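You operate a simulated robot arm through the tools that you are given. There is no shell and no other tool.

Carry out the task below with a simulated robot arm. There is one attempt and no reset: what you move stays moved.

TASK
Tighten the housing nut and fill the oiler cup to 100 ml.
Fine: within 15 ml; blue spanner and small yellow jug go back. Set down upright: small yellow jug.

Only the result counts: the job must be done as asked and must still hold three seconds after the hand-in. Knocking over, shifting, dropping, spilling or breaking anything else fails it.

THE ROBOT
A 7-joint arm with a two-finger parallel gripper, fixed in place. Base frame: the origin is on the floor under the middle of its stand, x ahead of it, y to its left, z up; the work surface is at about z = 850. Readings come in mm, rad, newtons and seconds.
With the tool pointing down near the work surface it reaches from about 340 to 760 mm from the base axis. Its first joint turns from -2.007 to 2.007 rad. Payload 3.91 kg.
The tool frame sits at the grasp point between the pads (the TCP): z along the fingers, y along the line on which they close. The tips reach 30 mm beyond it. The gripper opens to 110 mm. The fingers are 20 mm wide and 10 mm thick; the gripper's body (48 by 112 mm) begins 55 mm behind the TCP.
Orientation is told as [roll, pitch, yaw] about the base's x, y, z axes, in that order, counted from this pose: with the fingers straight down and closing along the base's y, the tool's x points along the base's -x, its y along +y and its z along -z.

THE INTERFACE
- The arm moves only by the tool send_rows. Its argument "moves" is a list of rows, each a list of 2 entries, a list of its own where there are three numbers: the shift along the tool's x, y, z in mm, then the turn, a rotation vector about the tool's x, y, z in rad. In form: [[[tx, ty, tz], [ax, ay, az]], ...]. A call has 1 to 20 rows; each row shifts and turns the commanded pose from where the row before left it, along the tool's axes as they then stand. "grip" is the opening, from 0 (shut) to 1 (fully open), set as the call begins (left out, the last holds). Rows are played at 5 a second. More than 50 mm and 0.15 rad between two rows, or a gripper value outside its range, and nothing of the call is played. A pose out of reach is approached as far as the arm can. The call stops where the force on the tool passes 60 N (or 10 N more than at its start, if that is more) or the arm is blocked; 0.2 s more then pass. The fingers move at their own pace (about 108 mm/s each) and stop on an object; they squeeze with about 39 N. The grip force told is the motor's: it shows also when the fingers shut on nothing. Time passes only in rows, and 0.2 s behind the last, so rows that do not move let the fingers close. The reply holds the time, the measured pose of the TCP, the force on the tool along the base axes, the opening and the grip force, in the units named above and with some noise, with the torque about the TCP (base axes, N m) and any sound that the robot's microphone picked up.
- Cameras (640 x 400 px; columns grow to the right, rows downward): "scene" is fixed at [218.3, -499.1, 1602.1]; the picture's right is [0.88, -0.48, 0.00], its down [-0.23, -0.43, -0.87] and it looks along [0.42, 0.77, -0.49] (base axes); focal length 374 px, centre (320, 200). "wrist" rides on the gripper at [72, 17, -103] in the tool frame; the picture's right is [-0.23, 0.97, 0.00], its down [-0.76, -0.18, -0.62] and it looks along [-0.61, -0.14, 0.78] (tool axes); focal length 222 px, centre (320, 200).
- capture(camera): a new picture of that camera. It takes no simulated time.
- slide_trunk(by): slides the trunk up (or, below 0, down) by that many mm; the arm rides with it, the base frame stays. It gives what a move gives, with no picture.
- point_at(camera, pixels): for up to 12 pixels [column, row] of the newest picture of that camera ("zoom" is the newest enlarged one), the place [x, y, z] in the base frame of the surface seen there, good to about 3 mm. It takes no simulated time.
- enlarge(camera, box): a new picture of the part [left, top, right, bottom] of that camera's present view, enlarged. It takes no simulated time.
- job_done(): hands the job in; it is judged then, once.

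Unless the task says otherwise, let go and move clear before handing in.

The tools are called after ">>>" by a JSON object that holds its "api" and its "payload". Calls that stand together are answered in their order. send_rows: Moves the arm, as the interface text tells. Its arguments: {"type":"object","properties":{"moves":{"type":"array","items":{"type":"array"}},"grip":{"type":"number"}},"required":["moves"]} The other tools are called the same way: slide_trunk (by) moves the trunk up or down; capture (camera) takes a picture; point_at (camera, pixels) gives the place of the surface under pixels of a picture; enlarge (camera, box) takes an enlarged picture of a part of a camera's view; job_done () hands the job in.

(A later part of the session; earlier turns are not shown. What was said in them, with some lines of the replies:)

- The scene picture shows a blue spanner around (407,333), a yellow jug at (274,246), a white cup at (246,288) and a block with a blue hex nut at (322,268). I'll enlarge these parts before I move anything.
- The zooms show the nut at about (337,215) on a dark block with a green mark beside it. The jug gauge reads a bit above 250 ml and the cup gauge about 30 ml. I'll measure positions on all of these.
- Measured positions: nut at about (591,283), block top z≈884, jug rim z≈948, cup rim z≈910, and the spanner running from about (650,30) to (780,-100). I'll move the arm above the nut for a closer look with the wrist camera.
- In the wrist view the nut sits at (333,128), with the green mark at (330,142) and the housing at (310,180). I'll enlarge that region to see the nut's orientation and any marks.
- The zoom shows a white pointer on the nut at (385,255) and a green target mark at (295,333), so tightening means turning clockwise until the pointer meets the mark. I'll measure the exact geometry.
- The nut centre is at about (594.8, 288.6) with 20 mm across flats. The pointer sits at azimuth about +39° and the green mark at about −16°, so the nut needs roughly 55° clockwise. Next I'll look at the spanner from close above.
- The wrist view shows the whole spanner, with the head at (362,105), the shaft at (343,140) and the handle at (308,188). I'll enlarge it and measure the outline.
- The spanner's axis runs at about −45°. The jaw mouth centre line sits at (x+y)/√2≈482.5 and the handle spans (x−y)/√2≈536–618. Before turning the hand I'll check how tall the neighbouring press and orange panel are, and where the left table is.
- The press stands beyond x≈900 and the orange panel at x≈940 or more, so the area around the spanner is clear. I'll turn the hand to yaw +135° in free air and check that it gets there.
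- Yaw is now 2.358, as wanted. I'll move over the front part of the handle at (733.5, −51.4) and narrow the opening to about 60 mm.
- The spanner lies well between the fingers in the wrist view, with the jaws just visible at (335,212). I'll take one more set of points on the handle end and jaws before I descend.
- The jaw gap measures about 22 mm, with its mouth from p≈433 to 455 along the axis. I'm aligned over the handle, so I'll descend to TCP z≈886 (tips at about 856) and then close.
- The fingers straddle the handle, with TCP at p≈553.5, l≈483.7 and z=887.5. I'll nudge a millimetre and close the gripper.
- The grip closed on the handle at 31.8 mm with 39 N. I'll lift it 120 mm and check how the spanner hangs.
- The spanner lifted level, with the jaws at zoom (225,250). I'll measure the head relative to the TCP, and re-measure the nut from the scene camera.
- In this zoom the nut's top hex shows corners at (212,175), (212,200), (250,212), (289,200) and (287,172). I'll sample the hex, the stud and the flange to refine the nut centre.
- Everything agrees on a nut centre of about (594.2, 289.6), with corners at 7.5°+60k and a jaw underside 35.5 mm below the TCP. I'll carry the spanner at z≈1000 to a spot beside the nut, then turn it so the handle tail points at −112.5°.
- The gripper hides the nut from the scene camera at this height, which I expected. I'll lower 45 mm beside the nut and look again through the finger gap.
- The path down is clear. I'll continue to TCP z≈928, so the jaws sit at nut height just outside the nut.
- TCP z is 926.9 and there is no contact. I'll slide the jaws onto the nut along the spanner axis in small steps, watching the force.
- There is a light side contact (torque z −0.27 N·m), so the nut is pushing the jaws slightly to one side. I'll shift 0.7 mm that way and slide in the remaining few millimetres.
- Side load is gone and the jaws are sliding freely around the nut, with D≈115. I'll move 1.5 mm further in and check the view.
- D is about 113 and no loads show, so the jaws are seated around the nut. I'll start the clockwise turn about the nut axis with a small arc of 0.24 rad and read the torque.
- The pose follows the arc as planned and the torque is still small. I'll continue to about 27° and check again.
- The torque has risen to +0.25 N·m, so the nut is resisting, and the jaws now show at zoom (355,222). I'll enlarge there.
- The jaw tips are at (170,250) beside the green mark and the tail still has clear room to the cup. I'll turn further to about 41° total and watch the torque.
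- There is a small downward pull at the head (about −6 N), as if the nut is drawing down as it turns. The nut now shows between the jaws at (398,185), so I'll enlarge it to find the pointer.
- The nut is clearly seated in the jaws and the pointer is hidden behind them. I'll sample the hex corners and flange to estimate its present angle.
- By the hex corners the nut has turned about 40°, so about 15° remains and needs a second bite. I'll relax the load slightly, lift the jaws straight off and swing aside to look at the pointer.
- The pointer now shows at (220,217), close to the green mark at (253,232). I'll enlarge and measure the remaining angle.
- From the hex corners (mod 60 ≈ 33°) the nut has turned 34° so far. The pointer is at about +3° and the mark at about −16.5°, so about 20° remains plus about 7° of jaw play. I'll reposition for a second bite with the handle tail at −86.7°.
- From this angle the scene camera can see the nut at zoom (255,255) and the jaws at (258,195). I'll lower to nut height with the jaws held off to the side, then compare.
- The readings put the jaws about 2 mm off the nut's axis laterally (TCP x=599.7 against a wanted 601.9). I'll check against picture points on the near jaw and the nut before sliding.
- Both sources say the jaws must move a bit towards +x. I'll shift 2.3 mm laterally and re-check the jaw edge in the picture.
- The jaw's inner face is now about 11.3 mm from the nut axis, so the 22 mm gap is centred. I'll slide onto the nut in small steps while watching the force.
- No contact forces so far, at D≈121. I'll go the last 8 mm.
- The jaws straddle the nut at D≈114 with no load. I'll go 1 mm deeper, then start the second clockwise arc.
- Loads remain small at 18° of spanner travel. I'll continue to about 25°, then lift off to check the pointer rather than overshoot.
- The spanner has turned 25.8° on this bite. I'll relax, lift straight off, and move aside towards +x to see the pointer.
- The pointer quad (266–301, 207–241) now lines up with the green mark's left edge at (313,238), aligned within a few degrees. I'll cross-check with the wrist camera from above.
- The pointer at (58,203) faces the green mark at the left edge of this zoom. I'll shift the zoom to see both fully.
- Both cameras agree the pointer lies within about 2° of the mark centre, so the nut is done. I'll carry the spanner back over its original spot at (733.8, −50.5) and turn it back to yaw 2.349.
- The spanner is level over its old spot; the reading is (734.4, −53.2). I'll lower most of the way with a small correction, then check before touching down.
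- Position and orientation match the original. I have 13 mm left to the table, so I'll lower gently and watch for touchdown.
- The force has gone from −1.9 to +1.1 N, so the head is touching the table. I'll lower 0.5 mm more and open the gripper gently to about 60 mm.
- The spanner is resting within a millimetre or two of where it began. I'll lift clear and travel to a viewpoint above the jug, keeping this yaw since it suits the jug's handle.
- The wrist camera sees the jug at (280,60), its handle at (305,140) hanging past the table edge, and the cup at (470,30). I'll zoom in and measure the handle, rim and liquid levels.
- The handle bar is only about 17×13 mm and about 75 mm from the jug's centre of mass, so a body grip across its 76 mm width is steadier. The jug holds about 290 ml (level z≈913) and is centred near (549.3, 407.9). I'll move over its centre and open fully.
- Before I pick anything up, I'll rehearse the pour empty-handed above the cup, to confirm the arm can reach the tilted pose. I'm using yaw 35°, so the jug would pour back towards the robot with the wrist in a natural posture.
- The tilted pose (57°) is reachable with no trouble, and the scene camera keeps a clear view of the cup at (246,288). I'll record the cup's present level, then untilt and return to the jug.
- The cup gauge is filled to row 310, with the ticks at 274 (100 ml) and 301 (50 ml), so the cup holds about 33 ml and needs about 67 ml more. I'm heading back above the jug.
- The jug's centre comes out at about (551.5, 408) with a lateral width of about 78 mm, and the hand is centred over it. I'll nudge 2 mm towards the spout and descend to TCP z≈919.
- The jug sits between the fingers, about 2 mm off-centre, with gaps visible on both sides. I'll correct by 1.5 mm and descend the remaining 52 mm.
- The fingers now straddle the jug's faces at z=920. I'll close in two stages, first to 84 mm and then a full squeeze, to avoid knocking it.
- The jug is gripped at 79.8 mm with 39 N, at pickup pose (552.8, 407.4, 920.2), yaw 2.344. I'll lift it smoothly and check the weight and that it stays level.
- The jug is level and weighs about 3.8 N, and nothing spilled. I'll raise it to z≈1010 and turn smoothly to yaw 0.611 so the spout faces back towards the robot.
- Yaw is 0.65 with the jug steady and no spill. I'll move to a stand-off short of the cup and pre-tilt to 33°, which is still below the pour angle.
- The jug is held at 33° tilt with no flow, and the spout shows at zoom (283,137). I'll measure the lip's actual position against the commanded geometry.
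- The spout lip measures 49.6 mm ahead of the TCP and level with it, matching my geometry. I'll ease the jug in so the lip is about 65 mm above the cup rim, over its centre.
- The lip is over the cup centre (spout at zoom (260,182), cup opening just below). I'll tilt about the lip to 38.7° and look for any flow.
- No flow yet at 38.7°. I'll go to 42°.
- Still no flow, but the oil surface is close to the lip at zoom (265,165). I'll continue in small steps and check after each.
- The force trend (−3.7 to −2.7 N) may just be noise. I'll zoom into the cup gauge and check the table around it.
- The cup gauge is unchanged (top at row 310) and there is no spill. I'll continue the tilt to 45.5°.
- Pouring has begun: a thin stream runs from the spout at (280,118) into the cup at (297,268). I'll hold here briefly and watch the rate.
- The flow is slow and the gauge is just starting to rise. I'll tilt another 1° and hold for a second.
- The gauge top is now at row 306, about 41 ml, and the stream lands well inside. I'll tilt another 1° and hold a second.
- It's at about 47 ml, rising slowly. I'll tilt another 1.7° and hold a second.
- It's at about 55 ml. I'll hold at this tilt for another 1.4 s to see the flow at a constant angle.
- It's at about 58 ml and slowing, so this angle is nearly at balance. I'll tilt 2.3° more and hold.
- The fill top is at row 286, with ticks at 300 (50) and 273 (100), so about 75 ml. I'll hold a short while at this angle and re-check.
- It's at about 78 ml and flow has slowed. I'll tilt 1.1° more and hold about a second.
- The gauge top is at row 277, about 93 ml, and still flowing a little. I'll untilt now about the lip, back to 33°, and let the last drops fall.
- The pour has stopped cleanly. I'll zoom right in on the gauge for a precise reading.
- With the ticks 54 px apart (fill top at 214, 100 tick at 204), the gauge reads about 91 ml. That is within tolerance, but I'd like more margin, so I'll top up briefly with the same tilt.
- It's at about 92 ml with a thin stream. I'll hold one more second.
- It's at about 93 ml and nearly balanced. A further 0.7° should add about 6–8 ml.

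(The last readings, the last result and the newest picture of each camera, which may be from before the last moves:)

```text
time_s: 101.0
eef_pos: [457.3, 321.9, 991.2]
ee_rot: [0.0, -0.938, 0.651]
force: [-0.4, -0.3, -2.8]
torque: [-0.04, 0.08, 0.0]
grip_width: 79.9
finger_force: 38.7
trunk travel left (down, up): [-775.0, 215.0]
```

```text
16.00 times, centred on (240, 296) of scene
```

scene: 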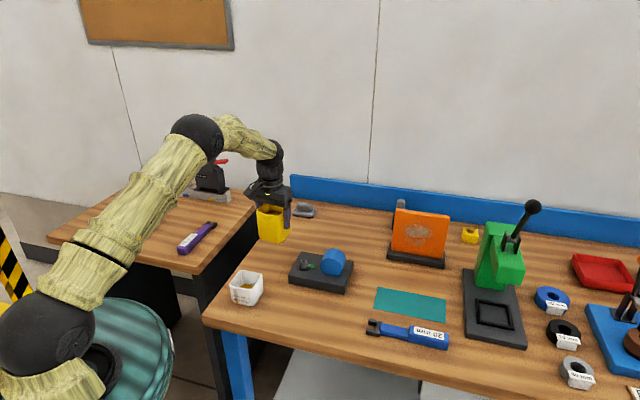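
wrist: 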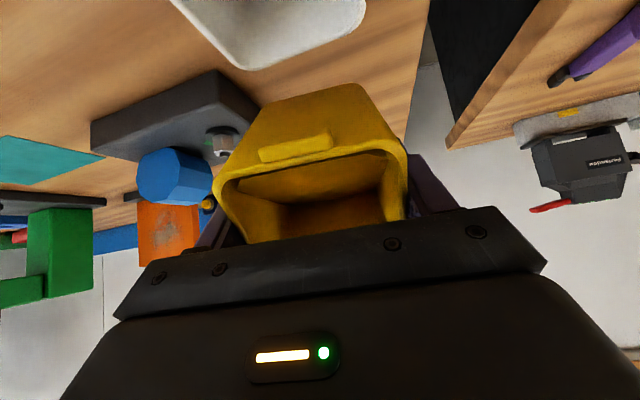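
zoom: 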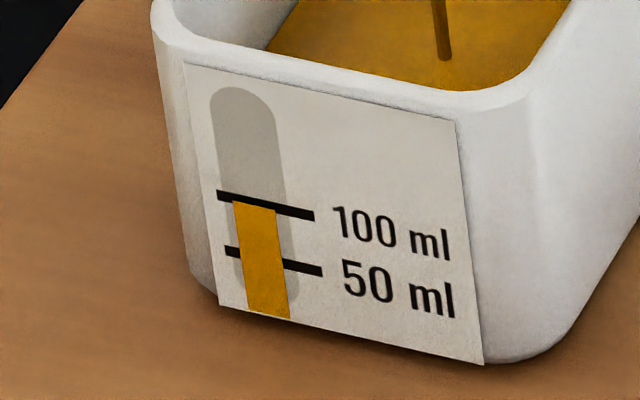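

The fill top now meets the 100 ml tick (about row 205, so about 99 ml). I'll untilt about the lip back to 33°.

>>> {"api": "send_rows", "payload": {"moves": [[[3.01, 0, 4.15], [0, 0.1, 0]], [[3.01, 0, 4.15], [0, 0.1, 0]], [[3.01, 0, 4.15], [0, 0.1, 0]], [[1.8, 0, 2.6], [0, 0.062, 0]], [[0, 0, 0], [0, 0, 0]], [[0, 0, 0], [0, 0, 0]], [[0, 0, 0], [0, 0, 0]]]}}

>>> {"api": "enlarge", "payload": {"camera": "scene", "box": [230, 286, 250, 306]}}

>>> {"api": "enlarge", "payload": {"camera": "scene", "box": [210, 215, 310, 315]}}

```text
time_s: 102.6
eef_pos: [460.4, 323.4, 973.6]
ee_rot: [0.0, -0.575, 0.652]
force: [-0.4, -0.2, -3.6]
torque: [-0.05, 0.08, 0.0]
grip_width: 79.8
finger_force: 39.2
trunk travel left (down, up): [-775.0, 215.0]
```

```text
16.00 times, centred on (240, 296) of scene
```

zoom: 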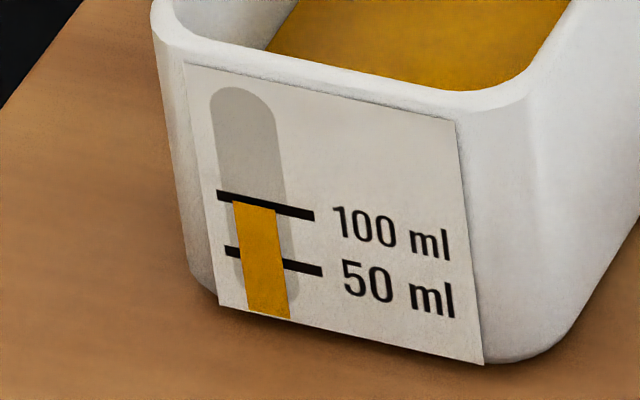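

```text
4.00 times, centred on (260, 265) of scene
```

zoom: 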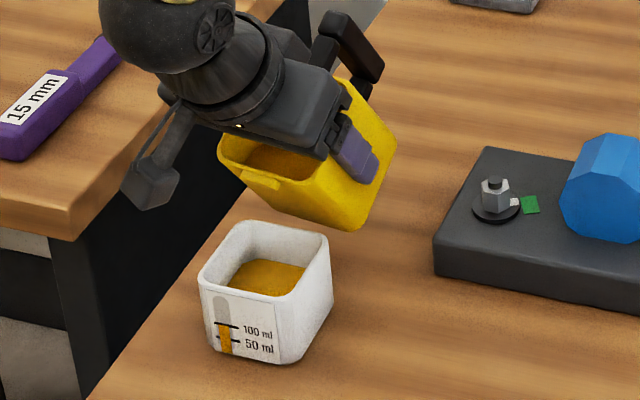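

The cup reads about 99 ml and nothing has dripped outside. I'll back away along the approach path, then bring the jug upright.

>>> {"api": "send_rows", "payload": {"moves": [[[-5, 0, 0.5], [0, 0, 0]], [[-9.9, 0, 0.9], [0, 0, 0]], [[-14, 0, 1.3], [0, 0, 0]], [[-16, 0, 1.5], [0, 0, 0]], [[-16, 0, 1.5], [0, 0, 0]], [[-12, 0, 1.1], [0, 0, 0]], [[-6, 0, 0.56], [0, 0, 0]], [[0, 0, 0], [0, 0, 0]], [[0, 0, 0], [0, 0.036, 0]], [[0, 0, 0], [0, 0.05, 0]], [[0, 0, 0], [0, 0.08, 0]], [[0, 0, 0], [0, 0.08, 0]], [[0, 0, 0], [0, 0.08, 0]], [[0, 0, 0], [0, 0.08, 0]], [[0, 0, 0], [0, 0.08, 0]], [[0, 0, 0], [0, 0.06, 0]], [[0, 0, 0], [0, 0.03, 0]], [[0, 0, 0], [0, 0, 0]], [[0, 0, 0], [0, 0, 0]]]}}

>>> {"api": "capture", "payload": {"camera": "scene"}}

```text
time_s: 106.6
eef_pos: [516.3, 366.4, 1009.7]
ee_rot: [0.002, 0.002, 0.65]
force: [-0.1, 0.0, -3.1]
torque: [-0.07, 0.04, -0.06]
grip_width: 79.6
finger_force: 39.1
trunk travel left (down, up): [-775.0, 215.0]
```

```text
taken
```

scene: 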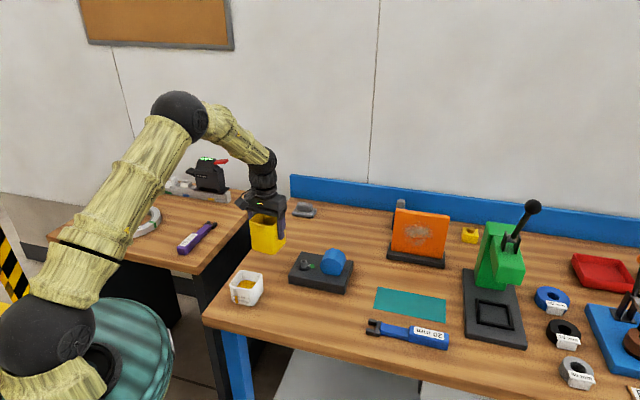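

The jug is upright again at (516, 366, 1010). Next I'll go back over its home spot and turn back to yaw 2.344.

>>> {"api": "send_rows", "payload": {"moves": [[[-10, 2, 0], [0, 0, 0]], [[-18.6, 3.6, 0], [0, 0, 0]], [[-18, 3.5, 0], [0, 0, 0]], [[-8, 1.5, 0], [0, 0, 0]], [[0, 0, 0], [0, 0, -0.054]], [[0, 0, 0], [0, 0, -0.1]], [[0, 0, 0], [0, 0, -0.14]], [[0, 0, 0], [0, 0, -0.14]], [[0, 0, 0], [0, 0, -0.14]], [[0, 0, 0], [0, 0, -0.14]], [[0, 0, 0], [0, 0, -0.14]], [[0, 0, 0], [0, 0, -0.14]], [[0, 0, 0], [0, 0, -0.14]], [[0, 0, 0], [0, 0, -0.14]], [[0, 0, 0], [0, 0, -0.14]], [[0, 0, 0], [0, 0, -0.13]], [[0, 0, 0], [0, 0, -0.1]], [[0, 0, 0], [0, 0, -0.05]], [[0, 0, 0], [0, 0, 0]], [[0, 0, 0], [0, 0, 0]]]}}

>>> {"api": "send_rows", "payload": {"moves": [[[0, 0, 0], [0, 0, 0]]]}}

>>> {"api": "enlarge", "payload": {"camera": "scene", "box": [220, 170, 340, 290]}}

```text
time_s: 110.8
eef_pos: [553.0, 408.7, 1011.5]
ee_rot: [0.0, 0.0, 2.346]
force: [0.1, 0.0, -2.9]
torque: [-0.04, -0.07, 0.04]
grip_width: 79.9
finger_force: 39.1
trunk travel left (down, up): [-775.0, 215.0]
```

```text
time_s: 111.2
eef_pos: [554.7, 408.7, 1010.5]
ee_rot: [0.001, 0.0, 2.345]
force: [0.1, -0.1, -3.2]
torque: [-0.06, -0.01, 0.02]
grip_width: 79.7
finger_force: 38.7
trunk travel left (down, up): [-775.0, 215.0]
```

```text
3.33 times, centred on (280, 230) of scene
```

zoom: 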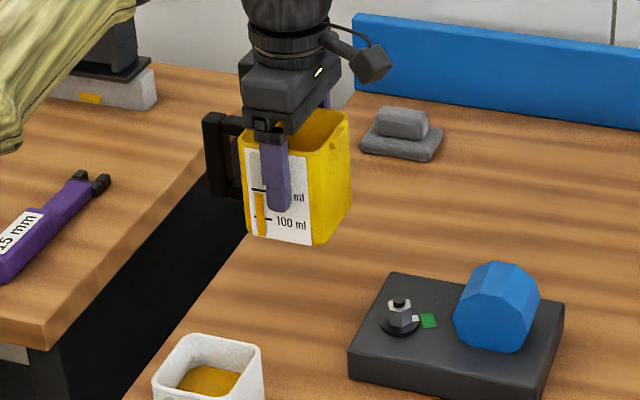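

I'm within about 1 mm of the pickup spot at the right yaw. I'll lower smoothly to just above the table.

>>> {"api": "send_rows", "payload": {"moves": [[[0, 1, 6], [0, 0, 0]], [[0, 0, 12], [0, 0, 0]], [[0, 0, 16], [0, 0, 0]], [[0, 0, 16], [0, 0, 0]], [[0, 0, 14], [0, 0, 0]], [[0, 0, 11], [0, 0, 0]], [[0, 0, 7], [0, 0, 0]], [[0, 0, 3], [0, 0, 0]], [[0, 0, 0], [0, 0, 0]], [[0, 0, 0], [0, 0, 0]]]}}

>>> {"api": "enlarge", "payload": {"camera": "scene", "box": [220, 170, 340, 290]}}

```text
time_s: 113.4
eef_pos: [552.6, 407.5, 924.6]
ee_rot: [0.0, 0.001, 2.344]
force: [-0.4, 0.1, -2.9]
torque: [-0.02, 0.0, 0.02]
grip_width: 80.0
finger_force: 39.5
trunk travel left (down, up): [-775.0, 215.0]
```

```text
3.33 times, centred on (280, 230) of scene
```

zoom: 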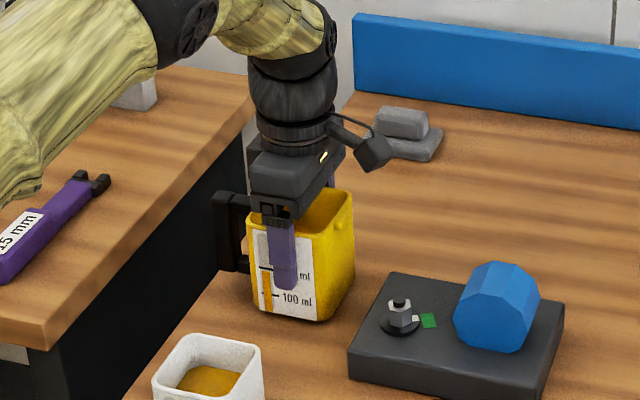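

The pose is (552.6, 407.5, 924.6), with about 4 mm left to the table. I'll lower in small steps until the force shows contact.

>>> {"api": "send_rows", "payload": {"moves": [[[0, 0, 1.5], [0, 0, 0]], [[0, 0, 1.5], [0, 0, 0]], [[0, 0, 0], [0, 0, 0]]]}}

>>> {"api": "send_rows", "payload": {"moves": [[[0, 0, 0.8], [0, 0, 0]], [[0, 0, 0], [0, 0, 0]]]}}

```text
time_s: 114.2
eef_pos: [552.1, 407.4, 922.7]
ee_rot: [0.001, 0.001, 2.345]
force: [-0.5, 0.3, -3.3]
torque: [-0.03, 0.01, 0.02]
grip_width: 80.0
finger_force: 39.5
trunk travel left (down, up): [-775.0, 215.0]
```

```text
time_s: 114.8
eef_pos: [552.7, 407.1, 922.1]
ee_rot: [-0.001, -0.001, 2.348]
force: [0.3, 0.0, -3.0]
torque: [-0.02, -0.07, -0.01]
grip_width: 79.7
finger_force: 39.1
trunk travel left (down, up): [-775.0, 215.0]
```

>>> {"api": "send_rows", "payload": {"moves": [[[0, 0, 0.8], [0, 0, 0]], [[0, 0, 0], [0, 0, 0]]]}}

>>> {"api": "send_rows", "payload": {"moves": [[[0, 0, 0.8], [0, 0, 0]], [[0, 0, 0], [0, 0, 0]]]}}

```text
time_s: 115.4
eef_pos: [553.6, 407.4, 920.7]
ee_rot: [0.0, -0.001, 2.344]
force: [0.1, -0.3, -2.6]
torque: [0.0, -0.07, -0.02]
grip_width: 79.7
finger_force: 38.8
trunk travel left (down, up): [-775.0, 215.0]
```

```text
time_s: 116.0
eef_pos: [553.3, 407.4, 921.4]
ee_rot: [-0.001, 0.0, 2.343]
force: [0.0, 0.3, 3.7]
torque: [0.07, 0.32, -0.04]
grip_width: 79.6
finger_force: 38.5
trunk travel left (down, up): [-775.0, 215.0]
```

The force has gone to +3.7 N, so the jug is on the table. I'll open gently in two stages.

>>> {"api": "send_rows", "payload": {"moves": [[[0, 0, 0], [0, 0, 0]], [[0, 0, 0], [0, 0, 0]], [[0, 0, 0], [0, 0, 0]]], "grip": 0.8}}

>>> {"api": "send_rows", "payload": {"moves": [[[0, 0, 0], [0, 0, 0]], [[0, 0, 0], [0, 0, 0]], [[0, 0, 0], [0, 0, 0]]], "grip": 1}}

>>> {"api": "capture", "payload": {"camera": "wrist"}}

>>> {"api": "enlarge", "payload": {"camera": "scene", "box": [220, 170, 340, 290]}}

```text
time_s: 116.8
eef_pos: [552.8, 406.1, 920.8]
ee_rot: [-0.001, 0.003, 2.346]
force: [0.3, -0.4, 0.4]
torque: [-0.02, 0.0, 0.0]
grip_width: 88.1
finger_force: 0.1
trunk travel left (down, up): [-775.0, 215.0]
```

```text
time_s: 117.6
eef_pos: [552.9, 407.3, 920.1]
ee_rot: [0.0, 0.001, 2.343]
force: [0.4, 0.5, -0.9]
torque: [-0.01, -0.01, 0.0]
grip_width: 110.3
finger_force: 0.0
trunk travel left (down, up): [-775.0, 215.0]
```

```text
taken
```

wrist: 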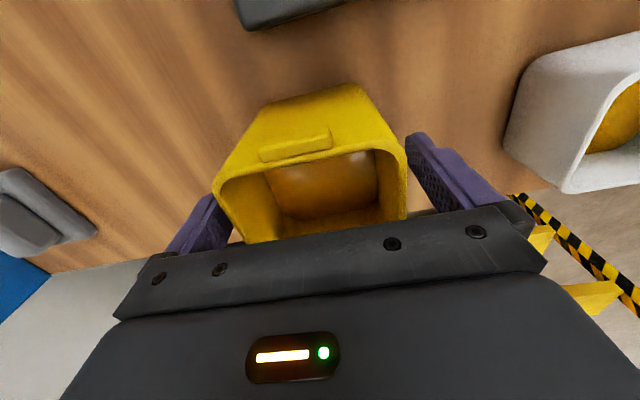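

```text
3.33 times, centred on (280, 230) of scene
```

zoom: 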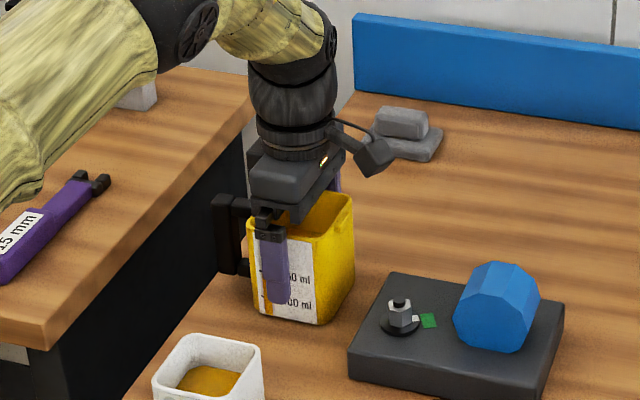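

The jug stands upright with clear gaps to both fingers. I'll rise straight up to clear it.

>>> {"api": "send_rows", "payload": {"moves": [[[0, 0, -8], [0, 0, 0]], [[0, 0, -20], [0, 0, 0]], [[0, 0, -30], [0, 0, 0]], [[0, 0, -40], [0, 0, 0]], [[0, 0, -40], [0, 0, 0]], [[0, 0, -40], [0, 0, 0]], [[0, 0, -30], [0, 0, 0]], [[0, 0, 0], [0, 0, 0]]]}}

>>> {"api": "capture", "payload": {"camera": "scene"}}

>>> {"api": "enlarge", "payload": {"camera": "scene", "box": [220, 210, 380, 310]}}

>>> {"api": "enlarge", "payload": {"camera": "scene", "box": [350, 270, 510, 370]}}

>>> {"api": "enlarge", "payload": {"camera": "scene", "box": [297, 254, 325, 274]}}

>>> {"api": "capture", "payload": {"camera": "wrist"}}

```text
time_s: 119.4
eef_pos: [551.2, 406.4, 1129.4]
ee_rot: [0.0, 0.001, 2.347]
force: [0.4, 0.5, 0.5]
torque: [0.02, -0.01, 0.0]
grip_width: 109.9
finger_force: 0.1
trunk travel left (down, up): [-775.0, 215.0]
```

```text
taken
```

scene: 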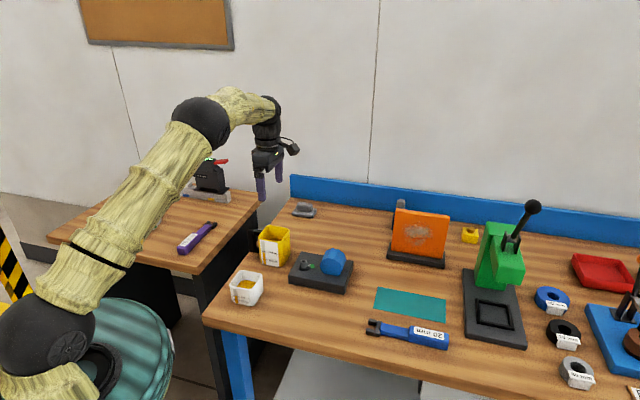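

```text
4.00 times, centred on (300, 260) of scene
```

zoom: 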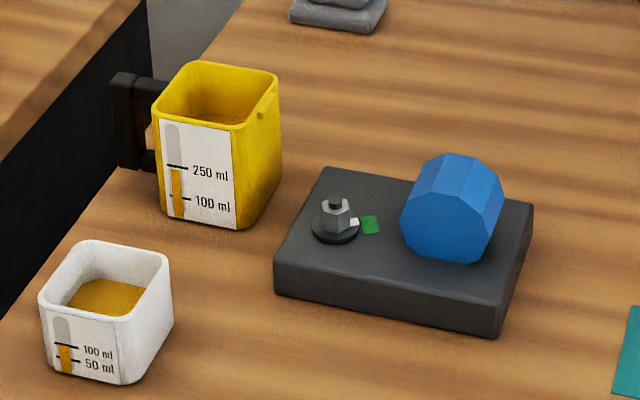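

```text
4.00 times, centred on (430, 320) of scene
```

zoom: 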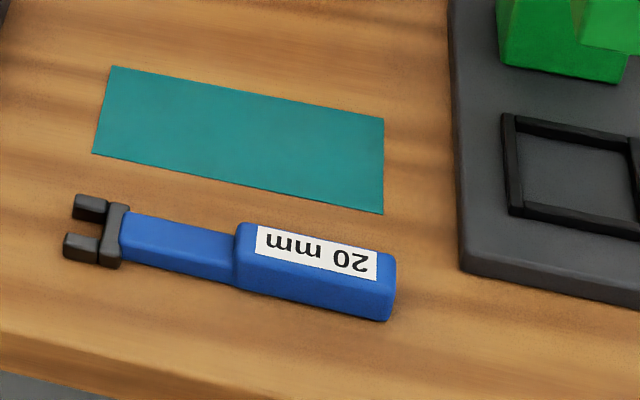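

```text
16.00 times, centred on (311, 264) of scene
```

zoom: 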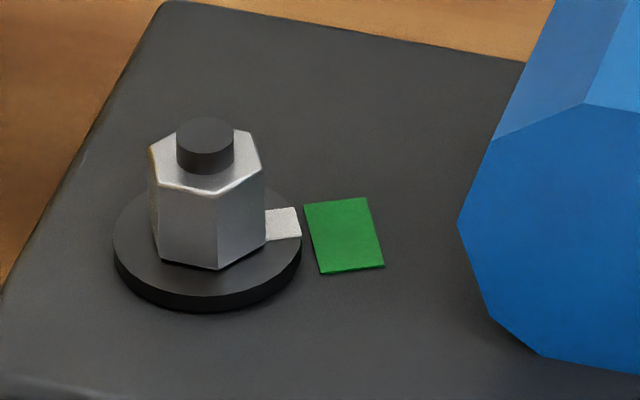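

```text
taken
```

wrist: 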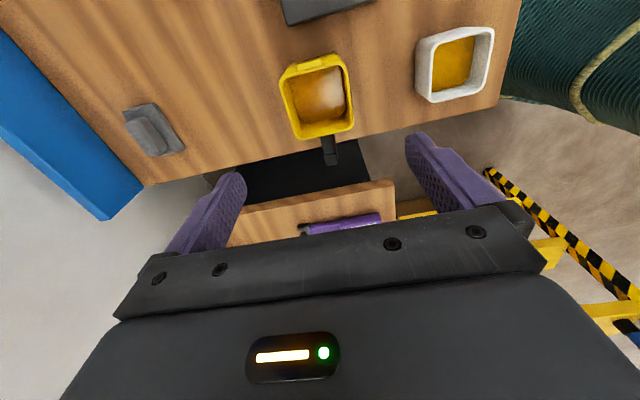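

The jug, spanner and cup all look right, and there are no spills. As a final check on the nut I'll put the wrist camera straight above it and measure the pointer against the green mark.

>>> {"api": "send_rows", "payload": {"moves": [[[14, 11.5, 20], [0, 0, 0]], [[14, 11.5, 20], [0, 0, 0]], [[13.4, 11.4, 20], [0, 0, 0]], [[0, 0, 0], [0, 0, 0]], [[0, 0, 0], [0, 0, 0]]]}}

>>> {"api": "capture", "payload": {"camera": "wrist"}}

>>> {"api": "enlarge", "payload": {"camera": "wrist", "box": [280, 0, 350, 45]}}

```text
time_s: 120.6
eef_pos: [556.2, 352.1, 1068.2]
ee_rot: [0.002, 0.0, 2.345]
force: [-0.1, -0.2, 0.0]
torque: [-0.02, -0.03, 0.0]
grip_width: 110.1
finger_force: 0.2
trunk travel left (down, up): [-775.0, 215.0]
```

```text
taken
```

wrist: 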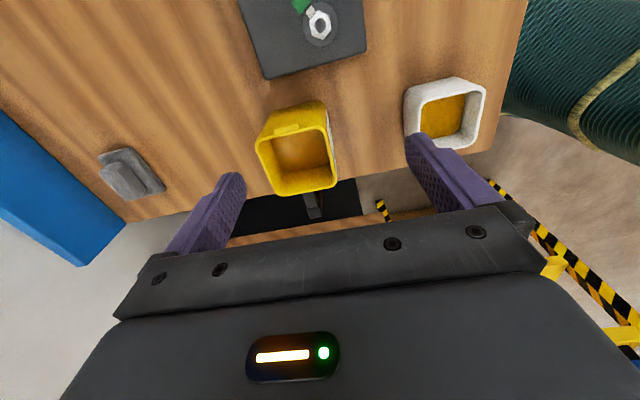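

```text
8.89 times, centred on (315, 22) of wrist
```

zoom: 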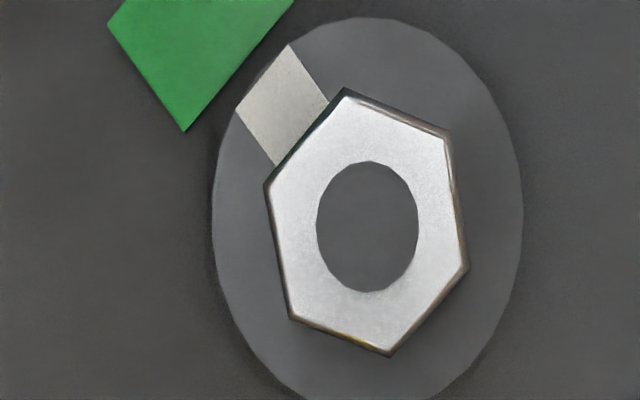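

The camera is now directly above the nut. The pointer quad at (282,105) faces the mark, but the mark is cut off at the frame's top, so I'll shift 45 mm to see it whole.

>>> {"api": "send_rows", "payload": {"moves": [[[22, 0, 0], [0, 0, 0]], [[22, 0, 0], [0, 0, 0]], [[0, 0, 0], [0, 0, 0]], [[0, 0, 0], [0, 0, 0]]]}}

>>> {"api": "capture", "payload": {"camera": "wrist"}}

>>> {"api": "enlarge", "payload": {"camera": "wrist", "box": [280, 20, 350, 75]}}

```text
time_s: 121.6
eef_pos: [588.4, 322.0, 1067.3]
ee_rot: [-0.001, 0.001, 2.344]
force: [0.0, -0.2, 0.5]
torque: [0.04, -0.02, 0.03]
grip_width: 109.9
finger_force: 0.0
trunk travel left (down, up): [-775.0, 215.0]
```

```text
taken
```

wrist: 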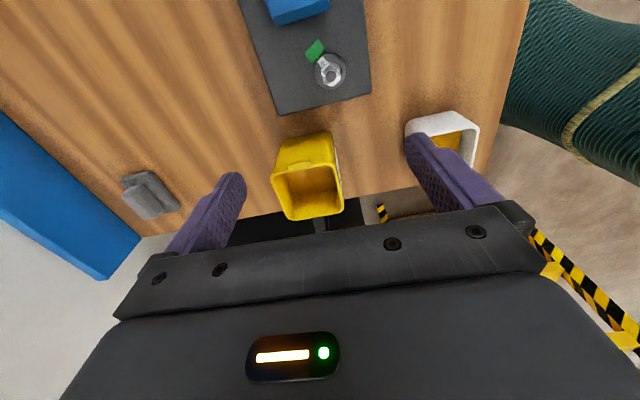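

```text
7.27 times, centred on (315, 48) of wrist
```

zoom: 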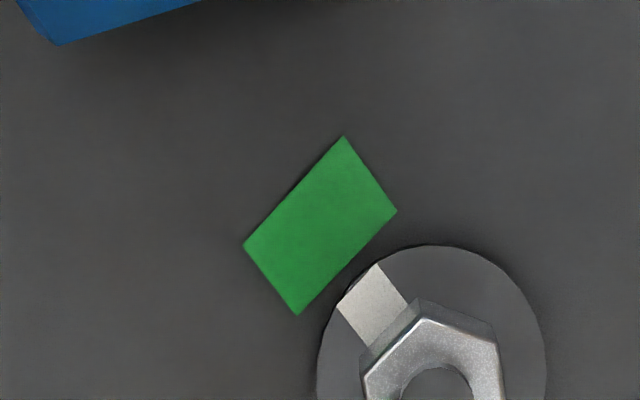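

Measured from above, the pointer's line meets the mark's centre line within about 1–2°. The cup reads about 99 ml, and the jug and spanner are back where they started. The arm is clear with the gripper empty, so I'm handing in.

>>> {"api": "job_done", "payload": {}}

```text
The job is handed in.
```

I tightened the housing nut, filled the oiler cup to about 99 ml, and put the blue spanner and small yellow jug back. The job is handed in, but I haven't seen how it was judged.

- **Nut:** I turned it clockwise with the blue spanner in two bites. The white pointer now lines up with the green mark to within about 2° in the last camera views. I felt no clear tightening torque or stop, so the mark is my only evidence that it is tight.
- **Oiler cup:** it started at about 33 ml. I read 99 ml on its gauge once the pour stopped, and saw no spill on the table.
- **Jug and spanner:** the jug stands upright and released. Both are within a millimetre or two of where they began, at the same angle.

The arm was clear of everything with the gripper empty when I handed in.
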